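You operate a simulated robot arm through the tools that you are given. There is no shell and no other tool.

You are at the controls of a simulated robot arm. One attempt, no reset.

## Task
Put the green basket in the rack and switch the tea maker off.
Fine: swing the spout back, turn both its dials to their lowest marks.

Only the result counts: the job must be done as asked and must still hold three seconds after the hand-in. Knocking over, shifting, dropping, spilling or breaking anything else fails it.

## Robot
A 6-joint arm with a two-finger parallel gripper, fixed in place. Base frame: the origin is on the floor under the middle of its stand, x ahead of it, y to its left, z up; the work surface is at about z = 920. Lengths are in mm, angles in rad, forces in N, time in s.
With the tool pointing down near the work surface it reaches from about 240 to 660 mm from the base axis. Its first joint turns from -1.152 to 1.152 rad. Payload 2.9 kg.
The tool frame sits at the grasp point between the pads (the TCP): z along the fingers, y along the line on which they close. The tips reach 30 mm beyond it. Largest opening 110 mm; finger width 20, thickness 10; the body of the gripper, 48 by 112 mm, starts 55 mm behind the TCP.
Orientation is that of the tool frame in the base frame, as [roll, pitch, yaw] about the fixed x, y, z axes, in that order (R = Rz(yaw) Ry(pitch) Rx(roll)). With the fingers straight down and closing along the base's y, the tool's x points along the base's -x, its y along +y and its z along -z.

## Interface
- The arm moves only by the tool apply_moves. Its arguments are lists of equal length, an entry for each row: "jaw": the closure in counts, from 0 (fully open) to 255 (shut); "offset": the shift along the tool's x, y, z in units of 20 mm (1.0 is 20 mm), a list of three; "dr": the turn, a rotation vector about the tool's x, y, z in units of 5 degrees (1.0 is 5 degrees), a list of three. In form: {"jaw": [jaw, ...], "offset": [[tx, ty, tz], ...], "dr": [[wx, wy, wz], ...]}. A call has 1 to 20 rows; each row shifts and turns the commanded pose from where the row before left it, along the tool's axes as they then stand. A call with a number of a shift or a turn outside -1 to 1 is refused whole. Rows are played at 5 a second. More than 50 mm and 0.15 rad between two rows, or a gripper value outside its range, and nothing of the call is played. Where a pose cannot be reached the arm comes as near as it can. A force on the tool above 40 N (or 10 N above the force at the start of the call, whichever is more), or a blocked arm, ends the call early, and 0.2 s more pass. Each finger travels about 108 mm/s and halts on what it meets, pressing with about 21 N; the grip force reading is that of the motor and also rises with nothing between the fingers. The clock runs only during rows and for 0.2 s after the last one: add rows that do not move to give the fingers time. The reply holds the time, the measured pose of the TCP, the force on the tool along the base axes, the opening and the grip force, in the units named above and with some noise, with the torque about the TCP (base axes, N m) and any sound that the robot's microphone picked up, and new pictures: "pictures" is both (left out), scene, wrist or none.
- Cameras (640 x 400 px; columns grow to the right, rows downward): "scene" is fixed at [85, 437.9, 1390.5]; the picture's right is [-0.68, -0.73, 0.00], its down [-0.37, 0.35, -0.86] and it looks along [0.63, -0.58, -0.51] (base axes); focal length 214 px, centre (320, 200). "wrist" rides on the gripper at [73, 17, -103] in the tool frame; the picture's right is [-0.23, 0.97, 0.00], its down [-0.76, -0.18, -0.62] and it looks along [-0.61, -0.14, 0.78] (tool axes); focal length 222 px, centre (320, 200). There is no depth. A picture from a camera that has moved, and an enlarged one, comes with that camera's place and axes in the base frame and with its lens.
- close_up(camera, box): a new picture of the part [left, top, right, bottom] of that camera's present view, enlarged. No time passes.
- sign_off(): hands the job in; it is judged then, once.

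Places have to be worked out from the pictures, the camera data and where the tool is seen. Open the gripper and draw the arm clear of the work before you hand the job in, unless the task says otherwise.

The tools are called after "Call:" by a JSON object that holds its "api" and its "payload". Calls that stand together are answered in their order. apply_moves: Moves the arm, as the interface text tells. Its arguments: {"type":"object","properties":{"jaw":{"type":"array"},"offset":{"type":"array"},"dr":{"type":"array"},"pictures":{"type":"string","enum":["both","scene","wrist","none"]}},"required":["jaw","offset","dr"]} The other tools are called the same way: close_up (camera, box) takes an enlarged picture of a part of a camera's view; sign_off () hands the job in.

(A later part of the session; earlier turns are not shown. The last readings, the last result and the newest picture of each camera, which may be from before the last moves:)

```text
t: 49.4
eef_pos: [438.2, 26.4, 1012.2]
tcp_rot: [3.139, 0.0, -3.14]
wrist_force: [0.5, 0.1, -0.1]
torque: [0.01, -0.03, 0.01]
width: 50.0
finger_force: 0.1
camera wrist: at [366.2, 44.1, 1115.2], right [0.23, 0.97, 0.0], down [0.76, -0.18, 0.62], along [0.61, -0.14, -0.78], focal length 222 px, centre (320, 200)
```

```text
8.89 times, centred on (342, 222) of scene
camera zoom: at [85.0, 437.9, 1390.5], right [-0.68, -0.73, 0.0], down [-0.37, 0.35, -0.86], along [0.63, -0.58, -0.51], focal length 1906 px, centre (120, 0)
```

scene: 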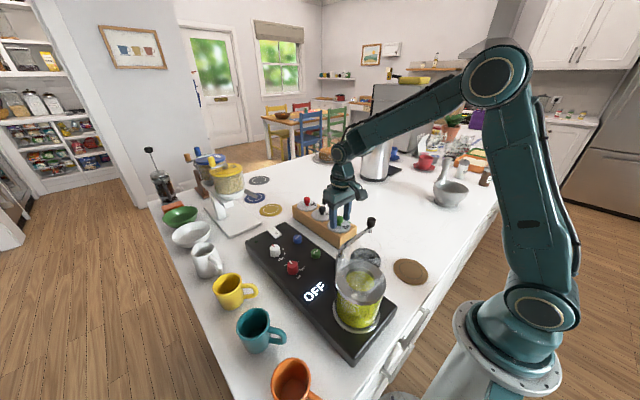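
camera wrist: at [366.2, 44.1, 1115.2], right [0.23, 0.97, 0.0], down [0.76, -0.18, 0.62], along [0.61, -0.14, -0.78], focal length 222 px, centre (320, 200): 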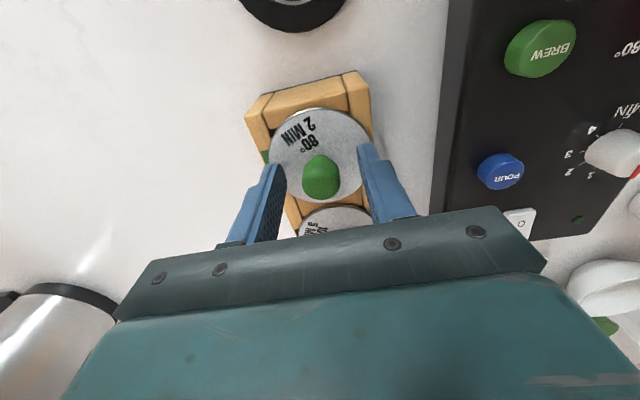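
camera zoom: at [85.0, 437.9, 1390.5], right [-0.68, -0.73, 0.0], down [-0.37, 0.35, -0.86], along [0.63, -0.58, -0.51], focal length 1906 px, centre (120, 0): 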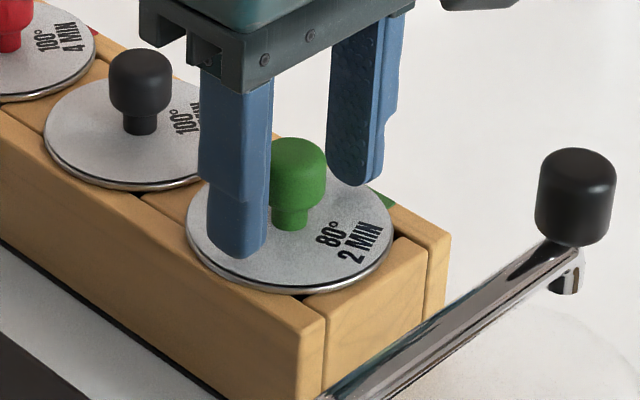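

The basket is released and sits flush in the slot under the green tag. I rise straight up and move above the spout's black knob (about (324, 36)), staying clear of it.

Call:
{"api": "apply_moves", "payload": {"jaw": [140, 140, 140, 140, 140, 140, 140, 140, 140, 140, 140, 140, 140, 140], "offset": [[0, 0, -0.4], [0, 0, -0.8], [0, 0, -1], [0, 0, -1], [0, 0, -1], [0, 0, -1], [0, 0, -1], [0, 0, -0.8], [0.96, 0.083, 0], [0.96, 0.083, 0], [0.96, 0.083, 0], [0.96, 0.083, 0], [0.96, 0.083, 0], [0.96, 0.083, 0]], "dr": [[0, 0, 0], [0, 0, 0], [0, 0, 0], [0, 0, 0], [0, 0, 0], [0, 0, 0], [0, 0, 0], [0, 0, 0], [0, 0, 0], [0, 0, 0], [0, 0, 0], [0, 0, 0], [0, 0, 0], [0, 0, 0]], "pictures": "both"}}

Call:
{"api": "close_up", "payload": {"camera": "scene", "box": [285, 190, 385, 290]}}

Call:
{"api": "close_up", "payload": {"camera": "wrist", "box": [230, 50, 410, 220]}}

```text
t: 52.4
eef_pos: [323.7, 37.2, 1153.2]
tcp_rot: [3.14, 0.001, 3.139]
wrist_force: [-0.9, -0.4, 0.4]
torque: [0.01, -0.02, 0.01]
width: 49.6
finger_force: 0.1
camera wrist: at [251.1, 54.0, 1254.9], right [0.23, 0.97, 0.0], down [0.76, -0.18, 0.62], along [0.61, -0.14, -0.78], focal length 222 px, centre (320, 200)
```

scene: 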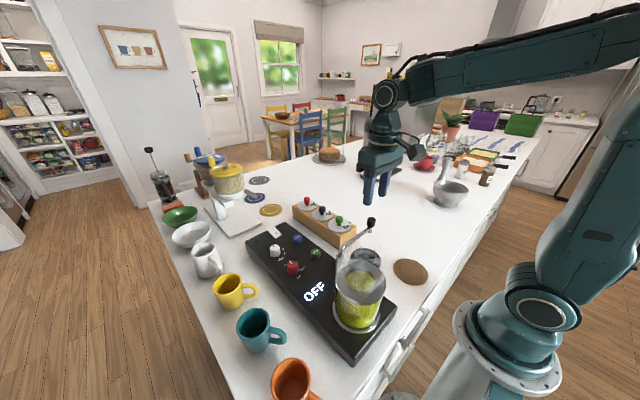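
wrist: 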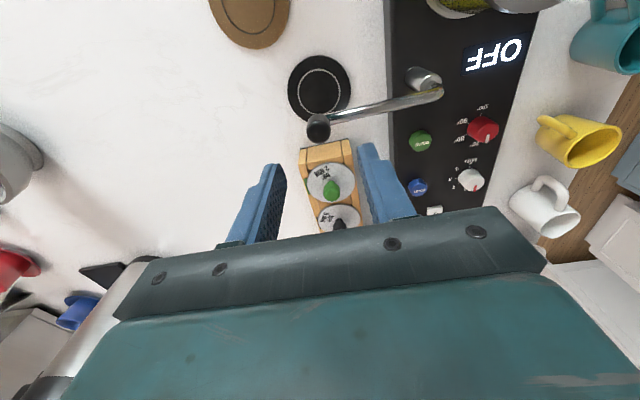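

```text
4.00 times, centred on (335, 240) of scene
camera zoom: at [85.0, 437.9, 1390.5], right [-0.68, -0.73, 0.0], down [-0.37, 0.35, -0.86], along [0.63, -0.58, -0.51], focal length 858 px, centre (260, 40)
```

zoom: 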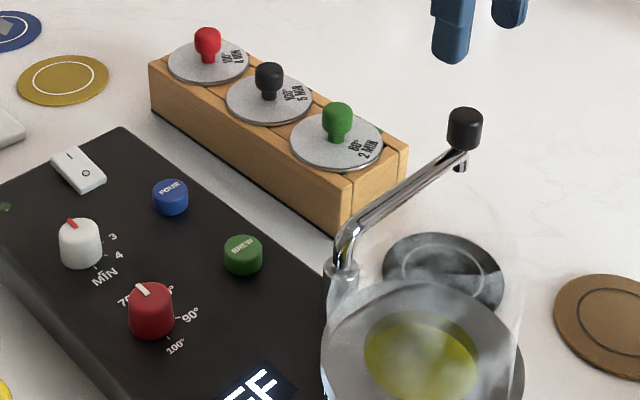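

```text
2.35 times, centred on (320, 135) of wrist
camera zoom: at [251.1, 54.0, 1254.9], right [0.23, 0.97, 0.0], down [0.76, -0.18, 0.62], along [0.61, -0.14, -0.78], focal length 523 px, centre (320, 353)
```

zoom: 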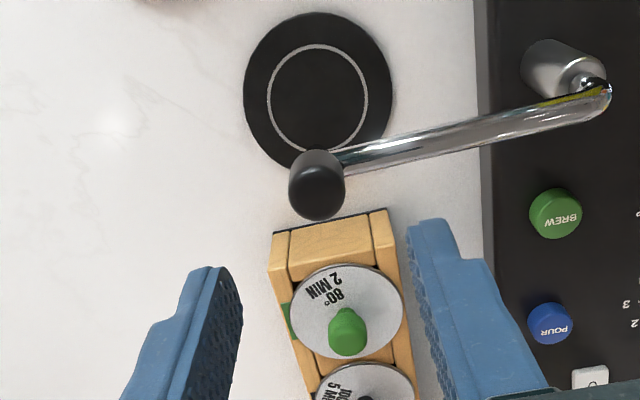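

The green basket sits properly in its slot. The spout's knob is at ≈(324.5, 36.5), z 1047–1070, pivot ≈(322.5, 150.5), so arm length ≈114. I turn the tool 90° clockwise so the fingers will flank the knob along the swing direction.

Call:
{"api": "apply_moves", "payload": {"jaw": [150, 150, 150, 150, 150, 150, 150, 150, 150, 150, 150, 150, 150, 150, 150, 150, 150, 150, 150], "offset": [[0, 0, 0], [0, 0, 0], [0, 0, 0], [0, 0, 0], [0, 0, 0], [0, 0, 0], [0, 0, 0], [0, 0, 0], [0, 0, 0], [0, 0, 0], [0, 0, 0], [0, 0, 0], [0, 0, 0], [0, 0, 0], [0, 0, 0], [0, 0, 0], [0, 0, 0], [0, 0, 0], [0, 0, 0.9]], "dr": [[0, 0, 1], [0, 0, 1], [0, 0, 1], [0, 0, 1], [0, 0, 1], [0, 0, 1], [0, 0, 1], [0, 0, 1], [0, 0, 1], [0, 0, 1], [0, 0, 1], [0, 0, 1], [0, 0, 1], [0, 0, 1], [0, 0, 1], [0, 0, 1], [0, 0, 1], [0, 0, 1], [0, 0, 0]], "pictures": "both"}}

Call:
{"api": "close_up", "payload": {"camera": "wrist", "box": [220, 60, 420, 240]}}

Call:
{"api": "close_up", "payload": {"camera": "scene", "box": [325, 180, 425, 280]}}

```text
t: 56.4
eef_pos: [322.2, 36.0, 1135.7]
tcp_rot: [3.141, -0.002, 1.57]
wrist_force: [0.5, -0.2, -0.1]
torque: [0.03, -0.03, -0.01]
width: 45.3
finger_force: 0.0
camera wrist: at [340.4, 109.4, 1237.8], right [0.97, -0.23, 0.0], down [-0.18, -0.76, 0.62], along [-0.14, -0.61, -0.78], focal length 222 px, centre (320, 200)
```

scene: 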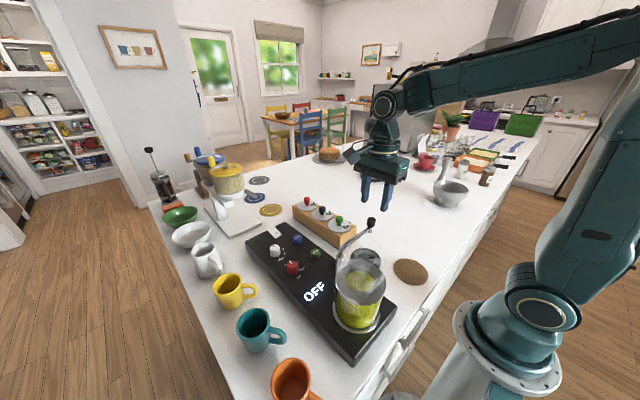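
wrist: 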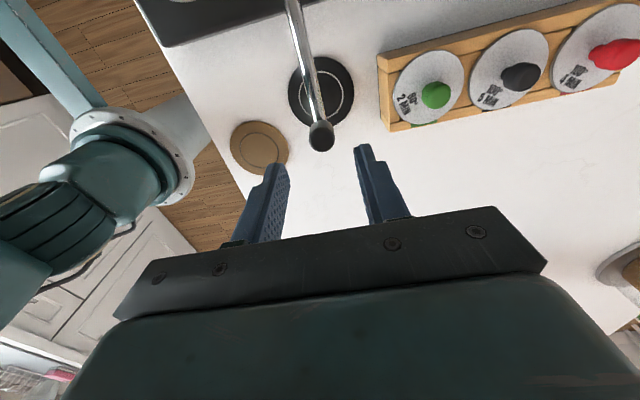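

```text
2.22 times, centred on (320, 150) of wrist
camera zoom: at [340.4, 109.4, 1237.8], right [0.97, -0.23, 0.0], down [-0.18, -0.76, 0.62], along [-0.14, -0.61, -0.78], focal length 494 px, centre (320, 311)
```

zoom: 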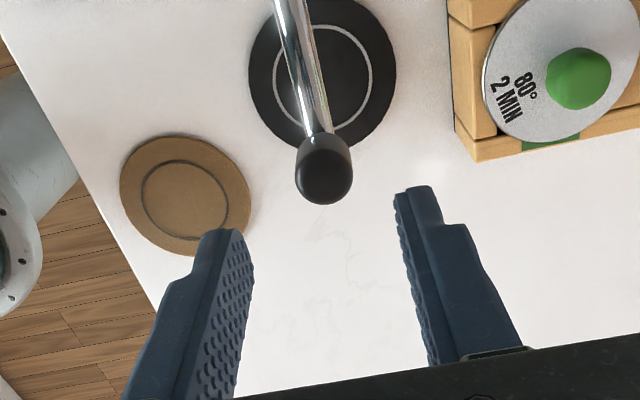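

```text
4.00 times, centred on (375, 230) of scene
camera zoom: at [85.0, 437.9, 1390.5], right [-0.68, -0.73, 0.0], down [-0.37, 0.35, -0.86], along [0.63, -0.58, -0.51], focal length 858 px, centre (100, 80)
```

zoom: 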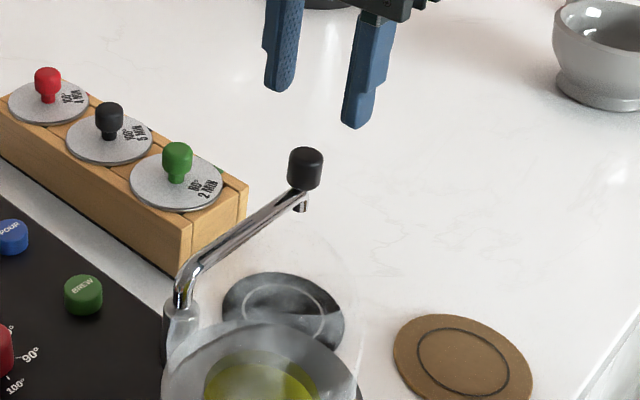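

The knob is at (325, 36.7), right between the fingers. I lower to TCP z≈1077 and narrow the jaw to about 26 mm, loosely caging the 20 mm knob.

Call:
{"api": "apply_moves", "payload": {"jaw": [150, 150, 150, 150, 195, 195], "offset": [[0, 0.065, 0.8], [0, 0, 0.8], [0, 0, 0.8], [0, 0, 0.53], [0, 0, 0], [0, 0, 0]], "dr": [[0, 0, 0], [0, 0, 0], [0, 0, 0], [0, 0, 0], [0, 0, 0], [0, 0, 0]], "pictures": "both"}}

Call:
{"api": "close_up", "payload": {"camera": "wrist", "box": [220, 60, 420, 240]}}

Call:
{"api": "close_up", "payload": {"camera": "scene", "box": [325, 180, 425, 280]}}

```text
t: 57.8
eef_pos: [325.5, 36.3, 1076.8]
tcp_rot: [3.14, 0.0, 1.569]
wrist_force: [0.3, 1.0, -0.5]
torque: [-0.03, -0.01, -0.02]
width: 25.7
finger_force: 0.1
camera wrist: at [341.3, 109.8, 1178.5], right [0.97, -0.23, 0.0], down [-0.18, -0.76, 0.62], along [-0.14, -0.61, -0.78], focal length 222 px, centre (320, 200)
```

scene: 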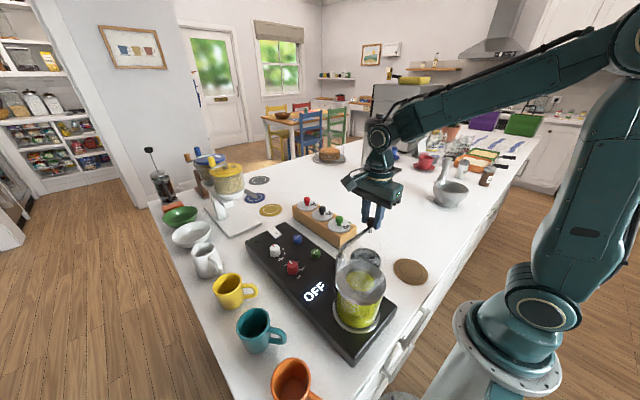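
wrist: 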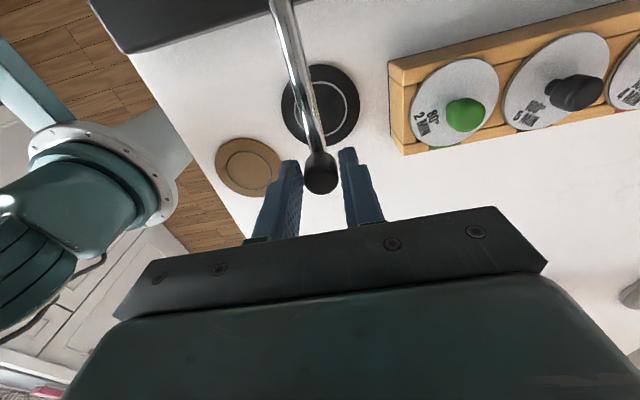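

```text
2.22 times, centred on (320, 150) of wrist
camera zoom: at [341.3, 109.8, 1178.5], right [0.97, -0.23, 0.0], down [-0.18, -0.76, 0.62], along [-0.14, -0.61, -0.78], focal length 494 px, centre (320, 311)
```

zoom: 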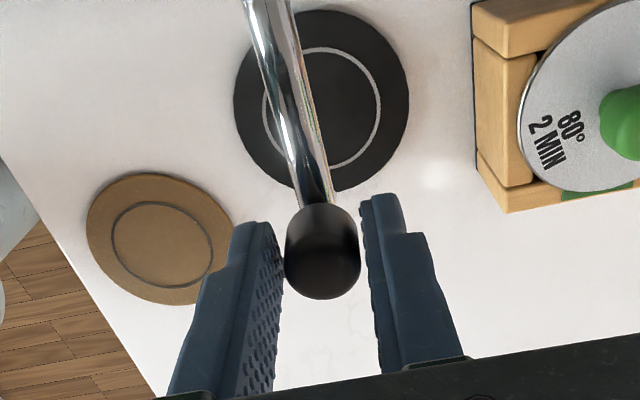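

```text
4.00 times, centred on (375, 230) of scene
camera zoom: at [85.0, 437.9, 1390.5], right [-0.68, -0.73, 0.0], down [-0.37, 0.35, -0.86], along [0.63, -0.58, -0.51], focal length 858 px, centre (100, 80)
```

zoom: 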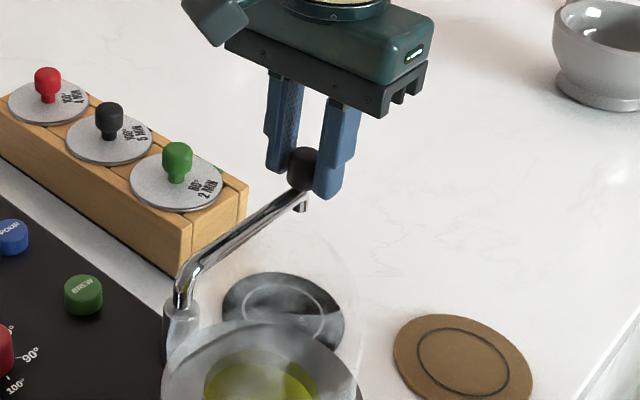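

The knob is caged. Swinging toward −x would hit the pot, so I try swinging counter-clockwise (toward +x, over the machine's body) by 15° and watch the force.

Call:
{"api": "apply_moves", "payload": {"jaw": [195, 195, 195, 195], "offset": [[0.022, 0.4975, 0], [0.022, 0.4975, 0], [0.022, 0.4975, 0], [0, 0, 0]], "dr": [[0, 0, -1], [0, 0, -1], [0, 0, -1], [0, 0, 0]], "pictures": "both"}}

Call:
{"api": "close_up", "payload": {"camera": "scene", "box": [325, 180, 425, 280]}}

Call:
{"api": "close_up", "payload": {"camera": "wrist", "box": [220, 60, 420, 240]}}

```text
t: 58.4
eef_pos: [334.4, 37.6, 1074.2]
tcp_rot: [-3.112, -0.007, 1.746]
wrist_force: [-27.1, -1.4, 8.2]
torque: [0.01, 0.32, -0.03]
width: 38.9
finger_force: 13.6
stopped in row 3: the force on the tool passed its limit at 44 N (the readings are from after the stop); the commanded pose is now the measured one
camera wrist: at [341.9, 113.3, 1176.4], right [1.0, -0.06, -0.03], down [-0.02, -0.78, 0.62], along [-0.06, -0.62, -0.78], focal length 222 px, centre (320, 200)
```

scene: 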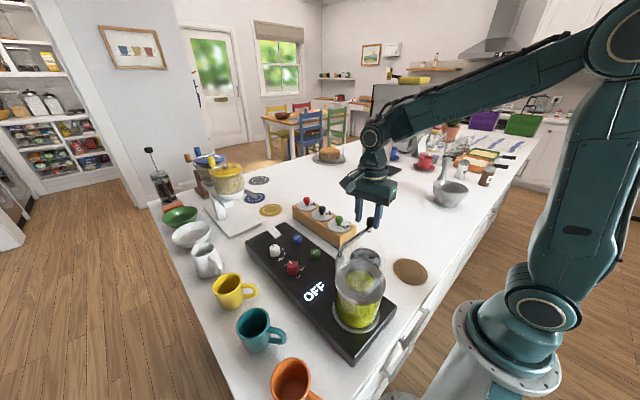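
wrist: 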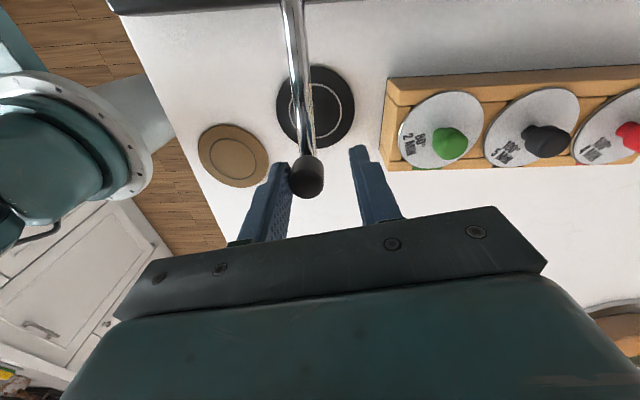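

```text
4.00 times, centred on (375, 230) of scene
camera zoom: at [84.1, 437.8, 1390.6], right [-0.68, -0.73, 0.0], down [-0.37, 0.35, -0.86], along [0.63, -0.58, -0.51], focal length 858 px, centre (100, 80)
```

zoom: 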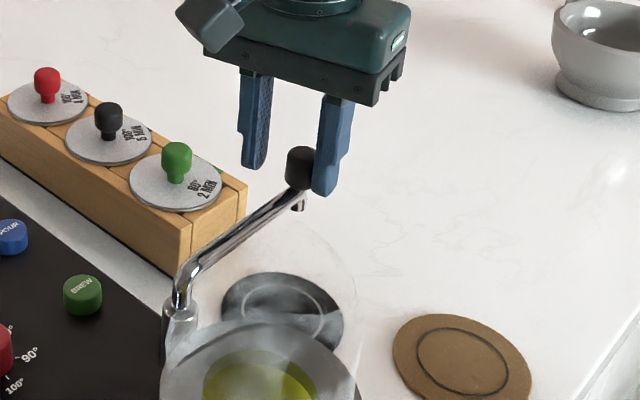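

```text
2.22 times, centred on (320, 150) of wrist
camera zoom: at [341.9, 113.3, 1176.4], right [1.0, -0.06, -0.03], down [-0.02, -0.78, 0.62], along [-0.06, -0.62, -0.78], focal length 494 px, centre (320, 311)
```

zoom: 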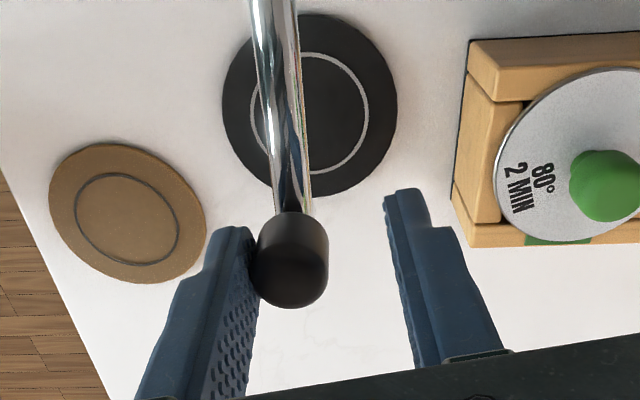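

The push toward +x was blocked (44 N), while the finger yielded: the spout appears to be at a stop on that side. I back off by 9 mm and look at whether the spout springs back to its old place.

Call:
{"api": "apply_moves", "payload": {"jaw": [170, 170, 170], "offset": [[0, -0.25, 0], [0, -0.25, 0], [0, 0, 0]], "dr": [[0, 0, 0], [0, 0, 0], [0, 0, 0]], "pictures": "both"}}

Call:
{"api": "close_up", "payload": {"camera": "scene", "box": [325, 180, 425, 280]}}

Call:
{"api": "close_up", "payload": {"camera": "wrist", "box": [220, 60, 420, 240]}}

```text
t: 59.2
eef_pos: [329.8, 37.5, 1075.1]
tcp_rot: [-3.126, -0.003, 1.746]
wrist_force: [-0.8, 0.7, 0.2]
torque: [0.01, 0.04, -0.04]
width: 36.5
finger_force: 0.1
camera wrist: at [335.0, 111.8, 1177.4], right [1.0, -0.06, -0.02], down [-0.03, -0.78, 0.62], along [-0.05, -0.62, -0.78], focal length 222 px, centre (320, 200)
```

scene: 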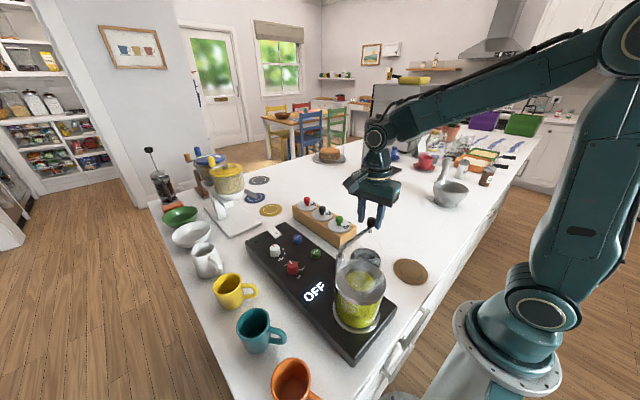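
wrist: 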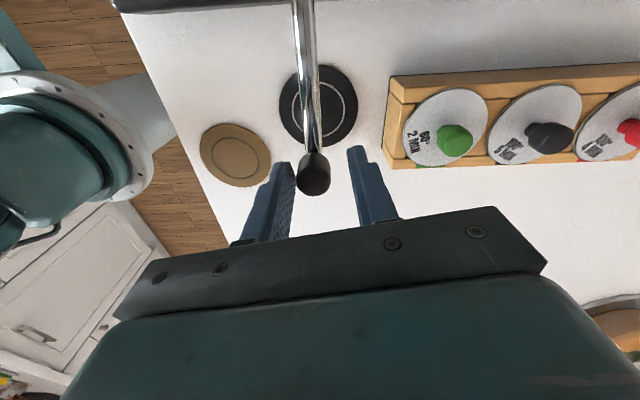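

```text
4.00 times, centred on (375, 230) of scene
camera zoom: at [85.0, 437.9, 1390.5], right [-0.68, -0.73, 0.0], down [-0.37, 0.35, -0.86], along [0.63, -0.58, -0.51], focal length 858 px, centre (100, 80)
```

zoom: 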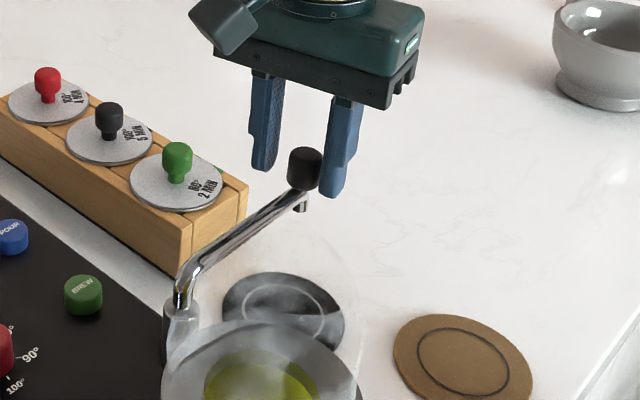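

```text
2.22 times, centred on (320, 150) of wrist
camera zoom: at [335.0, 111.8, 1177.4], right [1.0, -0.06, -0.02], down [-0.03, -0.78, 0.62], along [-0.05, -0.62, -0.78], focal length 494 px, centre (320, 311)
```

zoom: 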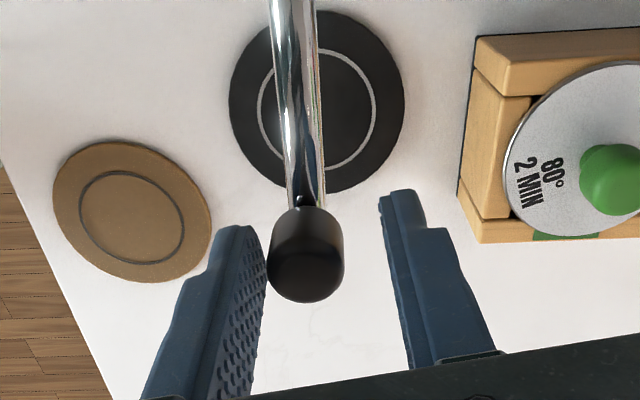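

The knob sprang back to its original place once released, so that side is a hard stop; nothing else moved. "Back" must be the other way (clockwise, toward −x, alongside the pot). I rise clear and turn the tool around so the yaw will end nominal at the far end of that swing.

Call:
{"api": "apply_moves", "payload": {"jaw": [150, 150, 150, 150, 150, 150, 150, 150, 150, 150, 150, 150, 150, 150, 150, 150, 150, 150, 150, 150], "offset": [[0, 0, -1], [0, 0, -1], [0, 0, -1], [0, 0, 0], [0, 0, 0], [0, 0, 0], [0, 0, 0], [0, 0, 0], [0, 0, 0], [0, 0, 0], [0, 0, 0], [0, 0, 0], [0, 0, 0], [0, 0, 0], [0, 0, 0], [0, 0, 0], [0, 0, 0], [0, 0, 0], [0, 0, 0], [0, 0, 0]], "dr": [[0, 0, 0], [0, 0, 0], [0, 0, 0], [-0.18, 0, 0], [0, 0, -1], [0, 0, -1], [0, 0, -1], [0, 0, -1], [0, 0, -1], [0, 0, -1], [0, 0, -1], [0, 0, -1], [0, 0, -1], [0, 0, -1], [0, 0, -1], [0, 0, -1], [0, 0, -1], [0, 0, -1], [0, 0, -1], [0, 0, -1]], "pictures": "none"}}

```text
t: 63.4
eef_pos: [332.1, 37.0, 1135.5]
tcp_rot: [3.139, -0.004, -3.14]
wrist_force: [1.2, -0.2, 0.3]
torque: [0.02, 0.01, 0.03]
width: 45.2
finger_force: 0.0
```

The tool is level and back at nominal yaw; I turn another 90° counter-clockwise at this safe height.

Call:
{"api": "apply_moves", "payload": {"jaw": [150, 150, 150, 150, 150, 150, 150, 150, 150, 150, 150, 150, 150, 150, 150, 150, 150, 150], "offset": [[0, 0, 0], [0, 0, 0], [0, 0, 0], [0, 0, 0], [0, 0, 0], [0, 0, 0], [0, 0, 0], [0, 0, 0], [0, 0, 0], [0, 0, 0], [0, 0, 0], [0, 0, 0], [0, 0, 0], [0, 0, 0], [0, 0, 0], [0, 0, 0], [0, 0, 0], [0, 0, 0]], "dr": [[0, 0, -1], [0, 0, -1], [0, 0, -1], [0, 0, -1], [0, 0, -1], [0, 0, -1], [0, 0, -1], [0, 0, -1], [0, 0, -1], [0, 0, -1], [0, 0, -1], [0, 0, -1], [0, 0, -1], [0, 0, -1], [0, 0, -1], [0, 0, -1], [0, 0, -1], [0, 0, -1]], "pictures": "both"}}

Call:
{"api": "close_up", "payload": {"camera": "wrist", "box": [220, 40, 420, 230]}}

Call:
{"api": "close_up", "payload": {"camera": "wrist", "box": [240, 0, 440, 160]}}

```text
t: 67.2
eef_pos: [329.2, 37.5, 1134.7]
tcp_rot: [3.138, 0.003, -1.57]
wrist_force: [-0.7, 0.1, 0.0]
torque: [0.03, 0.0, -0.02]
width: 45.4
finger_force: 0.0
camera wrist: at [313.5, -35.0, 1237.0], right [-0.97, 0.23, 0.0], down [0.18, 0.76, 0.63], along [0.14, 0.61, -0.78], focal length 222 px, centre (320, 200)
```

scene: 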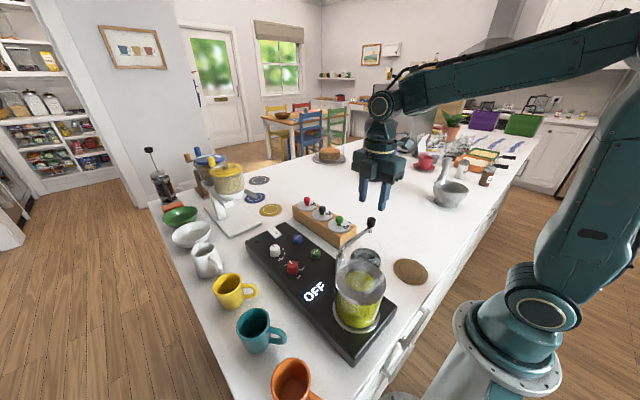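
wrist: 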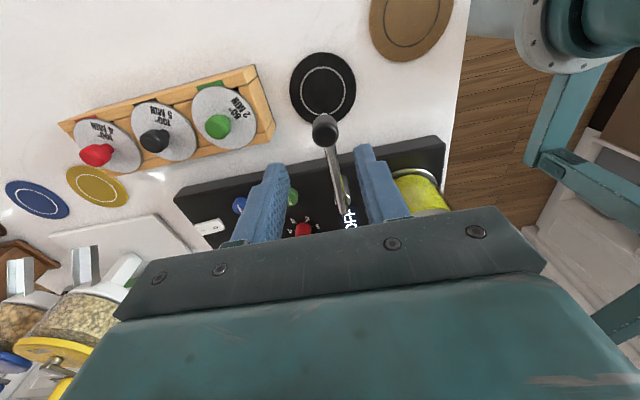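

```text
2.11 times, centred on (320, 135) of wrist
camera zoom: at [313.5, -35.0, 1237.0], right [-0.97, 0.23, 0.0], down [0.18, 0.76, 0.63], along [0.14, 0.61, -0.78], focal length 468 px, centre (320, 337)
```

zoom: 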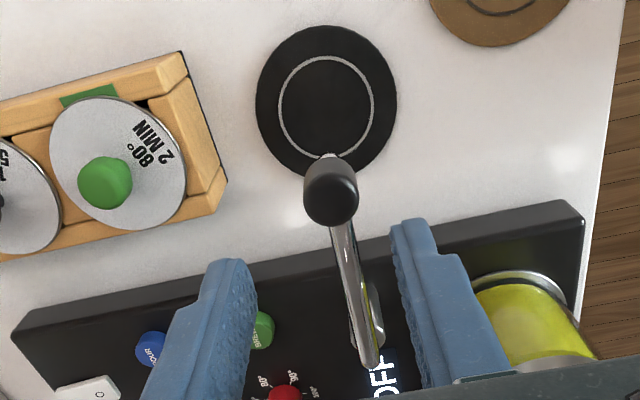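

```text
2.50 times, centred on (340, 80) of wrist
camera zoom: at [313.5, -35.0, 1237.0], right [-0.97, 0.23, 0.0], down [0.18, 0.76, 0.63], along [0.14, 0.61, -0.78], focal length 555 px, centre (270, 500)
```

zoom: 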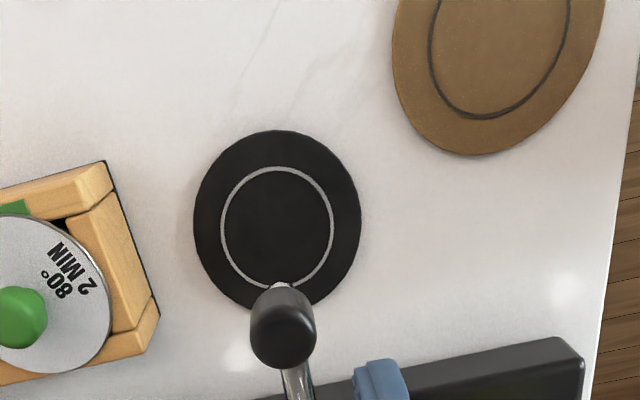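

The knob refines to about (324.6, 34), top z≈1064. I shift over it, descend to TCP z≈1074 and cage it again.

Call:
{"api": "apply_moves", "payload": {"jaw": [150, 150, 150, 150, 195, 195], "offset": [[0.2, 0.27, 0.6], [0, 0, 0.8], [0, 0, 0.8], [0, 0, 0.83], [0, 0, 0], [0, 0, 0]], "dr": [[0, 0, 0], [0, 0, 0], [0, 0, 0], [0, 0, 0], [0, 0, 0], [0, 0, 0]], "pictures": "wrist"}}

Call:
{"api": "close_up", "payload": {"camera": "wrist", "box": [220, 60, 420, 240]}}

Call:
{"api": "close_up", "payload": {"camera": "scene", "box": [325, 180, 425, 280]}}

```text
t: 68.6
eef_pos: [325.6, 33.7, 1075.2]
tcp_rot: [3.138, 0.003, -1.57]
wrist_force: [-1.0, -0.6, -0.3]
torque: [0.0, -0.03, 0.0]
width: 25.9
finger_force: 0.1
camera wrist: at [308.3, -38.9, 1176.2], right [-0.97, 0.23, 0.0], down [0.18, 0.76, 0.62], along [0.14, 0.61, -0.78], focal length 222 px, centre (320, 200)
```

wrist: 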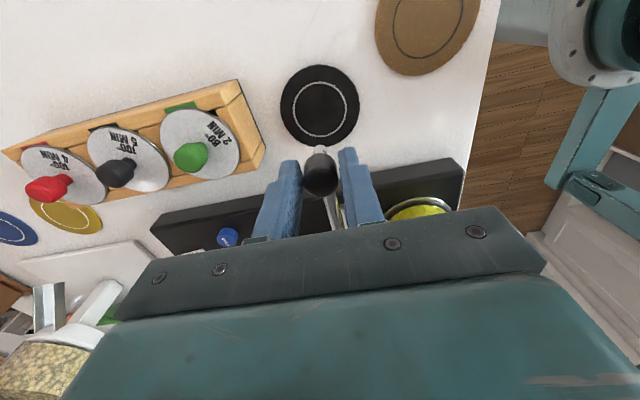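

```text
2.22 times, centred on (320, 150) of wrist
camera zoom: at [308.3, -38.9, 1176.2], right [-0.97, 0.23, 0.0], down [0.18, 0.76, 0.62], along [0.14, 0.61, -0.78], focal length 494 px, centre (320, 311)
```

zoom: 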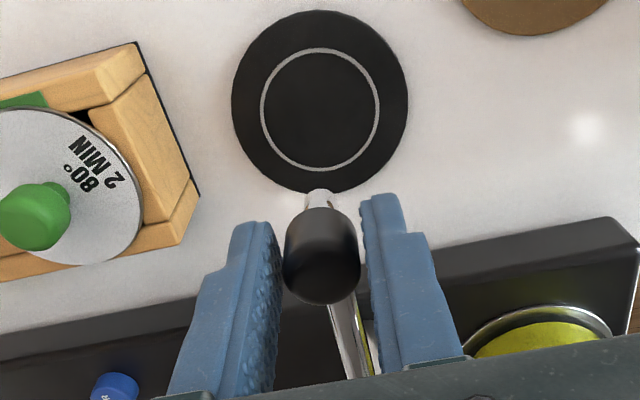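

```text
4.00 times, centred on (375, 230) of scene
camera zoom: at [85.0, 437.9, 1390.5], right [-0.68, -0.73, 0.0], down [-0.37, 0.35, -0.86], along [0.63, -0.58, -0.51], focal length 858 px, centre (100, 80)
```

zoom: 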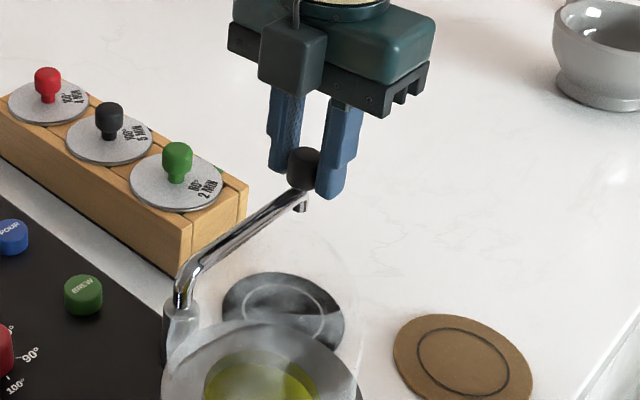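

The knob is caged again with no contact force. I swing clockwise (toward −x) by 15° and watch the force.

Call:
{"api": "apply_moves", "payload": {"jaw": [195, 195, 195, 195], "offset": [[-0.022, 0.506, 0], [-0.022, 0.506, 0], [-0.022, 0.506, 0], [0, 0, 0]], "dr": [[0, 0, 1], [0, 0, 1], [0, 0, 1], [0, 0, 0]], "pictures": "both"}}

Call:
{"api": "close_up", "payload": {"camera": "scene", "box": [325, 180, 425, 280]}}

Call:
{"api": "close_up", "payload": {"camera": "wrist", "box": [220, 60, 420, 240]}}

```text
t: 69.6
eef_pos: [295.0, 37.3, 1074.2]
tcp_rot: [3.138, 0.001, -1.835]
wrist_force: [0.0, 0.3, 0.9]
torque: [-0.02, 0.02, 0.01]
width: 26.1
finger_force: 0.2
camera wrist: at [259.5, -28.4, 1176.2], right [-0.88, 0.47, 0.0], down [0.37, 0.69, 0.62], along [0.29, 0.55, -0.78], focal length 222 px, centre (320, 200)
```

scene: 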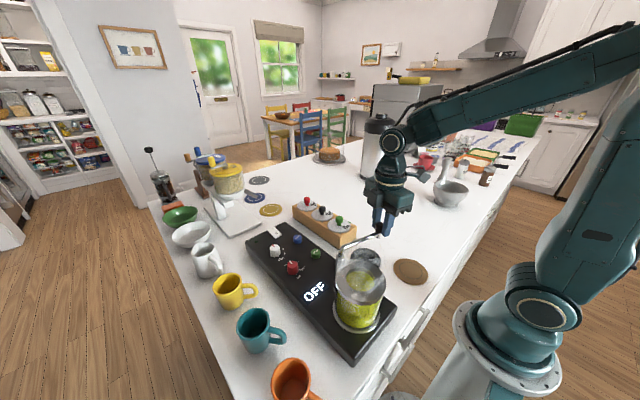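
wrist: 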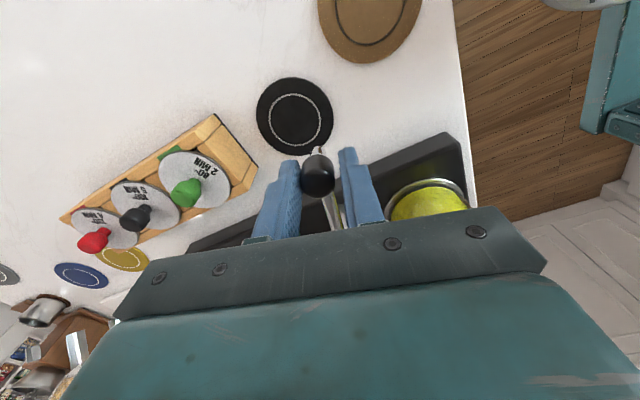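

```text
4.00 times, centred on (375, 230) of scene
camera zoom: at [85.0, 437.8, 1390.5], right [-0.68, -0.73, 0.0], down [-0.37, 0.35, -0.86], along [0.63, -0.58, -0.51], focal length 858 px, centre (100, 80)
```

zoom: 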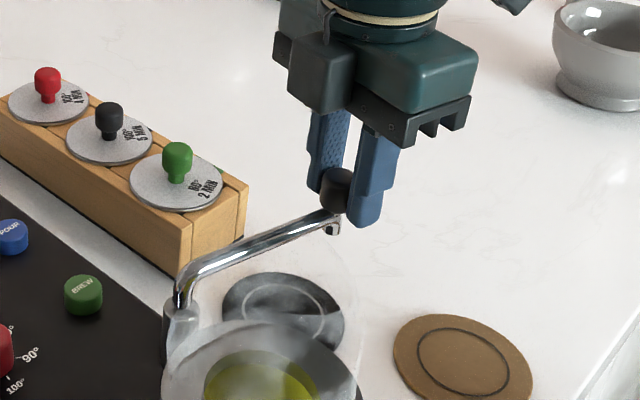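

```text
2.22 times, centred on (320, 150) of wrist
camera zoom: at [259.5, -28.4, 1176.2], right [-0.88, 0.47, 0.0], down [0.37, 0.69, 0.62], along [0.29, 0.55, -0.78], focal length 494 px, centre (320, 311)
```

zoom: 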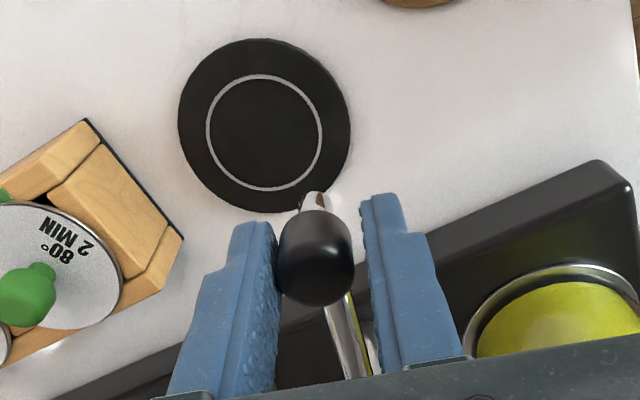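

It swings freely this way (no force), so this is the way back. I continue 25° more, watching clearance to the pot.

Call:
{"api": "apply_moves", "payload": {"jaw": [195, 195, 195, 195, 195, 195], "offset": [[-0.022, 0.506, 0], [-0.022, 0.506, 0], [-0.022, 0.506, 0], [-0.022, 0.506, 0], [-0.022, 0.506, 0], [0, 0, 0]], "dr": [[0, 0, 1], [0, 0, 1], [0, 0, 1], [0, 0, 1], [0, 0, 1], [0, 0, 0]], "pictures": "both"}}

Call:
{"api": "close_up", "payload": {"camera": "scene", "box": [325, 190, 425, 310]}}

Call:
{"api": "close_up", "payload": {"camera": "wrist", "box": [220, 60, 420, 240]}}

```text
t: 71.0
eef_pos: [250.5, 60.1, 1075.0]
tcp_rot: [3.137, -0.001, -2.27]
wrist_force: [-0.6, -1.0, 0.6]
torque: [0.0, -0.01, -0.02]
width: 25.9
finger_force: 0.0
camera wrist: at [190.6, 15.9, 1177.4], right [-0.6, 0.8, 0.0], down [0.63, 0.47, 0.62], along [0.5, 0.38, -0.78], focal length 222 px, centre (320, 200)
```

scene: 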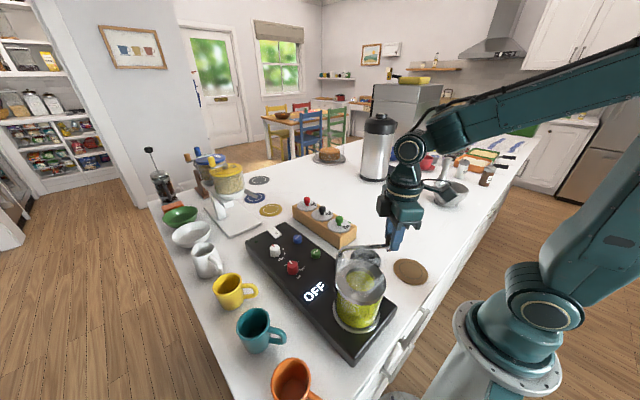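
wrist: 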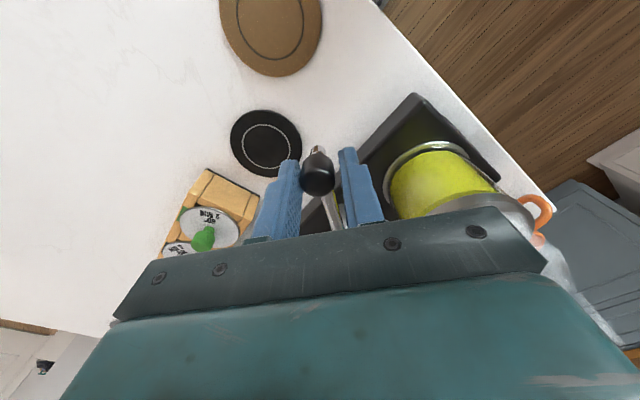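

```text
3.33 times, centred on (375, 250) of scene
camera zoom: at [85.0, 437.9, 1390.5], right [-0.68, -0.73, 0.0], down [-0.37, 0.35, -0.86], along [0.63, -0.58, -0.51], focal length 715 px, centre (137, 33)
```

zoom: 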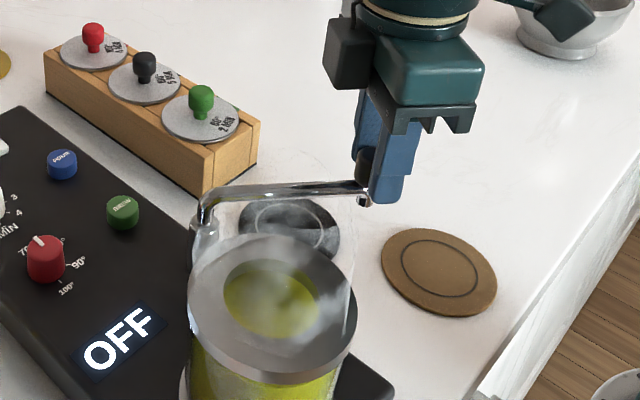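

```text
2.22 times, centred on (320, 150) of wrist
camera zoom: at [190.6, 15.9, 1177.4], right [-0.6, 0.8, 0.0], down [0.63, 0.47, 0.62], along [0.5, 0.38, -0.78], focal length 494 px, centre (320, 311)
```

zoom: 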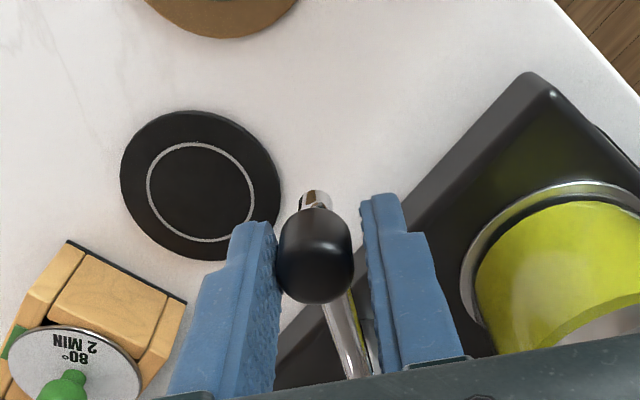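

The spout follows nicely (now ≈ −129°), but the knob's path will come near the arm's inner reach and the leading finger would meet the pot. So I release, rise, close the fingers, and go to the trailing side of the tube nearer the pivot to push it the rest of the way.

Call:
{"api": "apply_moves", "payload": {"jaw": [150, 150, 150, 150, 150, 255, 255, 255, 255], "offset": [[0, 0, 0], [0, 0, 0], [0, 0, -1], [0, 0, -1], [0, 0, -1], [-0.775, -0.75, 0], [-0.775, -0.75, 0], [0, 0, 0], [0, 0, 0]], "dr": [[0, 0, 0], [0, 0, 0], [0, 0, 0], [0, 0, 0], [0, 0, 0], [0, 0, 0], [0, 0, 0], [0, 0, 0], [0, 0, 0]], "pictures": "both"}}

Call:
{"api": "close_up", "payload": {"camera": "wrist", "box": [220, 40, 420, 230]}}

Call:
{"api": "close_up", "payload": {"camera": "scene", "box": [325, 190, 425, 310]}}

```text
t: 73.0
eef_pos: [293.1, 63.3, 1134.1]
tcp_rot: [3.135, 0.0, -2.267]
wrist_force: [0.4, -0.6, 0.1]
torque: [0.02, 0.01, 0.03]
width: 0.0
finger_force: 21.2
camera wrist: at [234.0, 19.6, 1236.7], right [-0.6, 0.8, 0.0], down [0.63, 0.47, 0.62], along [0.5, 0.38, -0.78], focal length 222 px, centre (320, 200)
```

scene: 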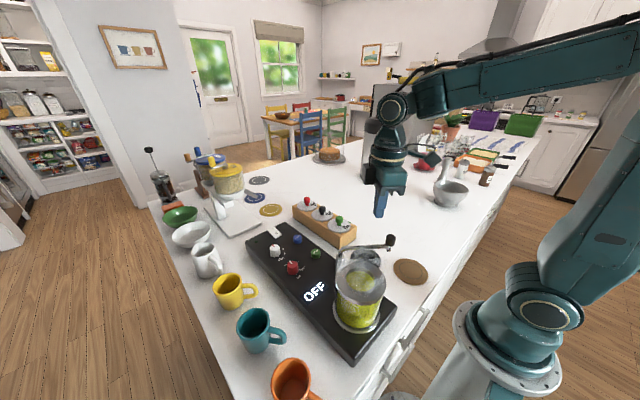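
wrist: 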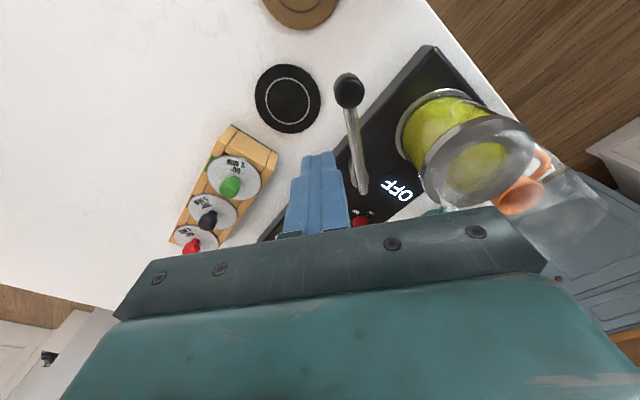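

```text
2.11 times, centred on (320, 135) of wrist
camera zoom: at [234.0, 19.6, 1236.7], right [-0.6, 0.8, 0.0], down [0.63, 0.47, 0.62], along [0.5, 0.38, -0.78], focal length 468 px, centre (320, 337)
```

zoom: 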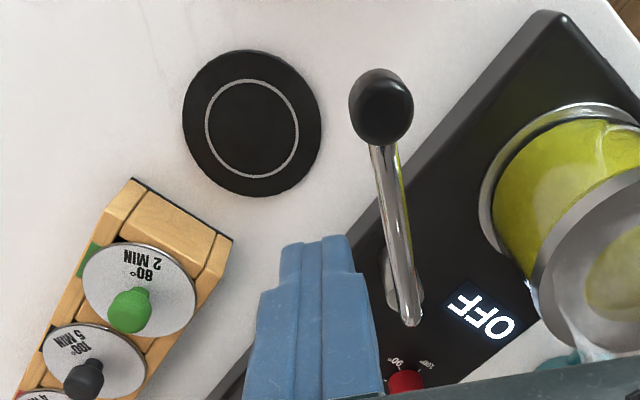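

```text
3.33 times, centred on (375, 250) of scene
camera zoom: at [85.0, 437.9, 1390.5], right [-0.68, -0.73, 0.0], down [-0.37, 0.35, -0.86], along [0.63, -0.58, -0.51], focal length 715 px, centre (137, 33)
```

zoom: 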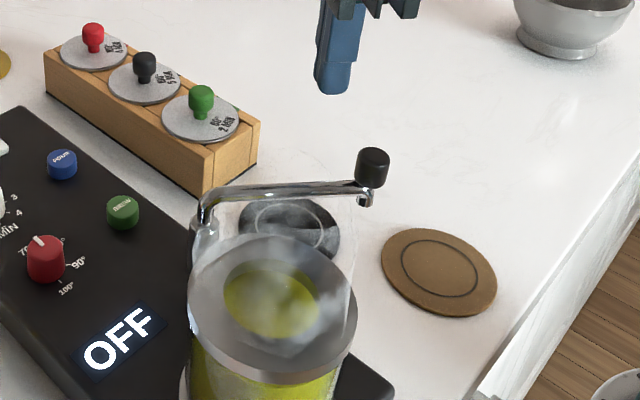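

The spout stays where I left it (≈ −128.5°), and the closed fingers are about 14 mm off its trailing side. I lower them to tube height (tips z≈1022).

Call:
{"api": "apply_moves", "payload": {"jaw": [255, 255, 255, 255, 255, 255], "offset": [[0, 0, 0.85], [0, 0, 0.85], [0, 0, 0.85], [0, 0, 0.85], [0, 0, 0.7], [0, 0.3, 0]], "dr": [[0, 0, 0], [0, 0, 0], [0, 0, 0], [0, 0, 0], [0, 0, 0], [0, 0, 0]], "pictures": "both"}}

Call:
{"api": "close_up", "payload": {"camera": "wrist", "box": [220, 40, 420, 230]}}

Call:
{"api": "close_up", "payload": {"camera": "scene", "box": [325, 190, 425, 310]}}

```text
t: 74.4
eef_pos: [288.8, 68.3, 1051.2]
tcp_rot: [3.137, -0.001, -2.269]
wrist_force: [0.2, 0.0, 0.1]
torque: [-0.01, 0.01, -0.01]
width: 0.1
finger_force: 20.4
camera wrist: at [229.2, 23.9, 1154.8], right [-0.6, 0.8, 0.0], down [0.63, 0.47, 0.62], along [0.5, 0.38, -0.78], focal length 222 px, centre (320, 200)
```

scene: 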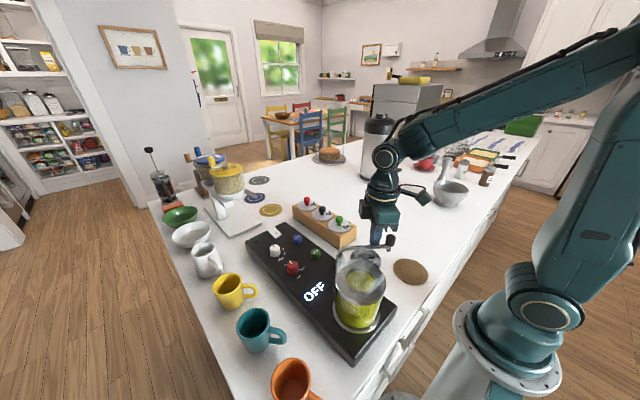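
wrist: 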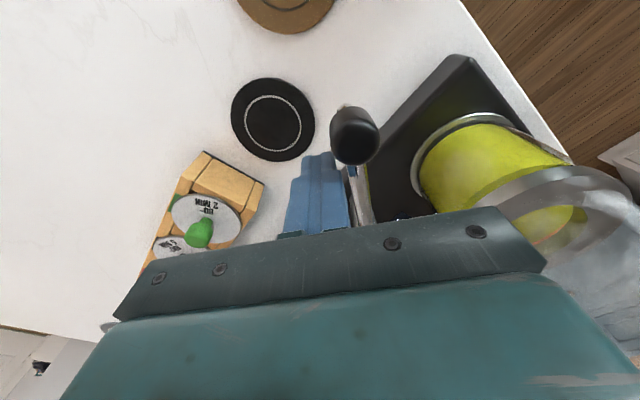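

```text
2.11 times, centred on (320, 135) of wrist
camera zoom: at [229.2, 23.9, 1154.8], right [-0.6, 0.8, 0.0], down [0.63, 0.47, 0.62], along [0.5, 0.38, -0.78], focal length 468 px, centre (320, 337)
```

zoom: 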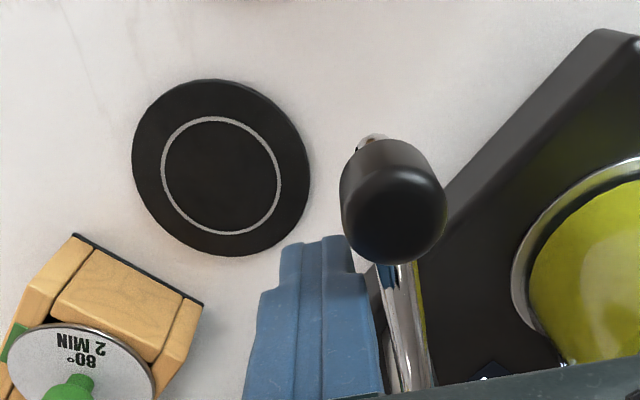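

```text
3.33 times, centred on (375, 250) of scene
camera zoom: at [85.0, 437.9, 1390.5], right [-0.68, -0.73, 0.0], down [-0.37, 0.35, -0.86], along [0.63, -0.58, -0.51], focal length 715 px, centre (137, 33)
```

zoom: 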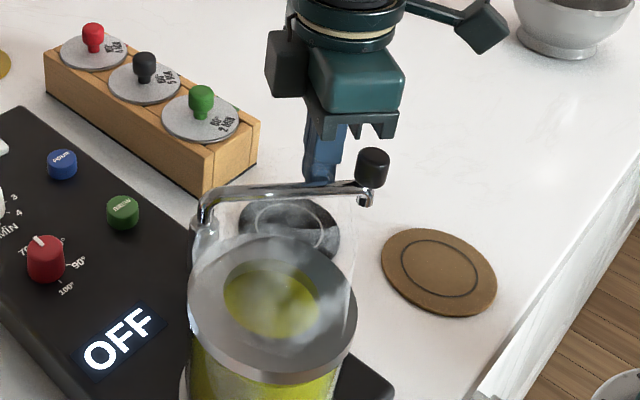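

The closed fingers are right behind the tube. I move forward to contact and push along the arc 20°, watching the force.

Call:
{"api": "apply_moves", "payload": {"jaw": [255, 255, 255, 255, 255, 255], "offset": [[0, 0.4, 0], [0.062, 0.374, 0], [0.062, 0.374, 0], [0.062, 0.374, 0], [0.062, 0.374, 0], [0, 0, 0]], "dr": [[0, 0, 0], [0, 0, 1], [0, 0, 1], [0, 0, 1], [0, 0, 1], [0, 0, 0]], "pictures": "both"}}

Call:
{"api": "close_up", "payload": {"camera": "wrist", "box": [220, 40, 420, 230]}}

Call:
{"api": "close_up", "payload": {"camera": "scene", "box": [325, 190, 425, 310]}}

```text
t: 75.8
eef_pos: [257.2, 92.3, 1052.9]
tcp_rot: [3.134, 0.001, -2.621]
wrist_force: [0.2, 0.4, 0.4]
torque: [0.01, -0.02, -0.02]
width: 0.0
finger_force: 21.1
camera wrist: at [187.1, 70.9, 1155.4], right [-0.29, 0.96, 0.0], down [0.75, 0.22, 0.62], along [0.59, 0.18, -0.78], focal length 222 px, centre (320, 200)
```

scene: 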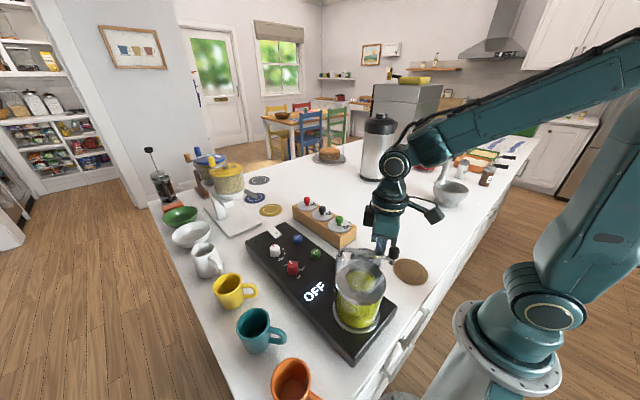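
wrist: 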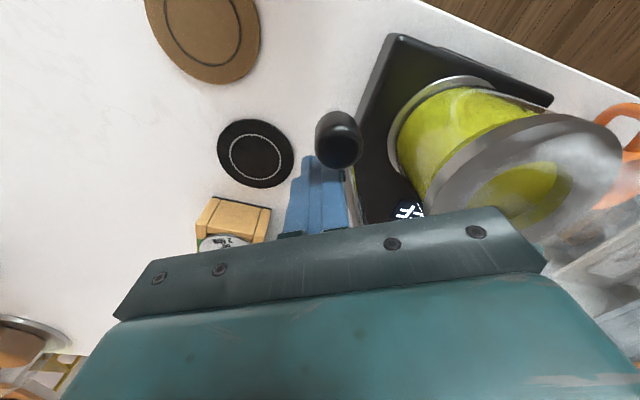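

```text
2.11 times, centred on (320, 135) of wrist
camera zoom: at [187.1, 70.9, 1155.4], right [-0.29, 0.96, 0.0], down [0.75, 0.22, 0.62], along [0.59, 0.18, -0.78], focal length 468 px, centre (320, 337)
```

zoom: 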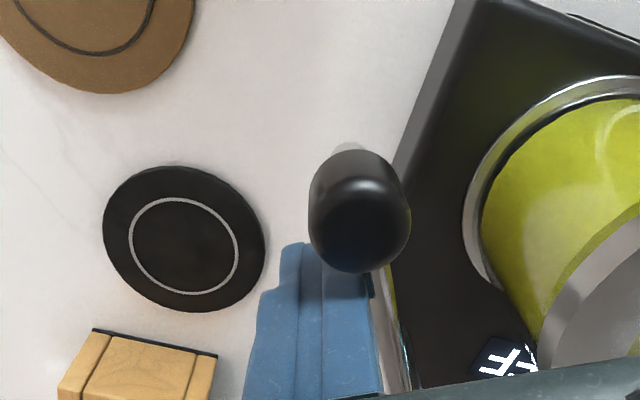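

```text
3.33 times, centred on (375, 250) of scene
camera zoom: at [85.0, 437.9, 1390.5], right [-0.68, -0.73, 0.0], down [-0.37, 0.35, -0.86], along [0.63, -0.58, -0.51], focal length 715 px, centre (137, 33)
```

zoom: 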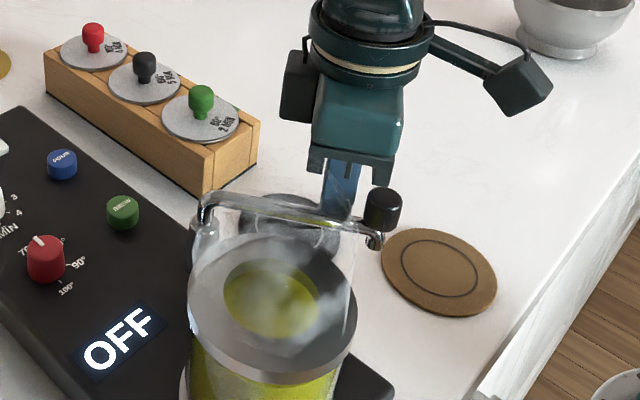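

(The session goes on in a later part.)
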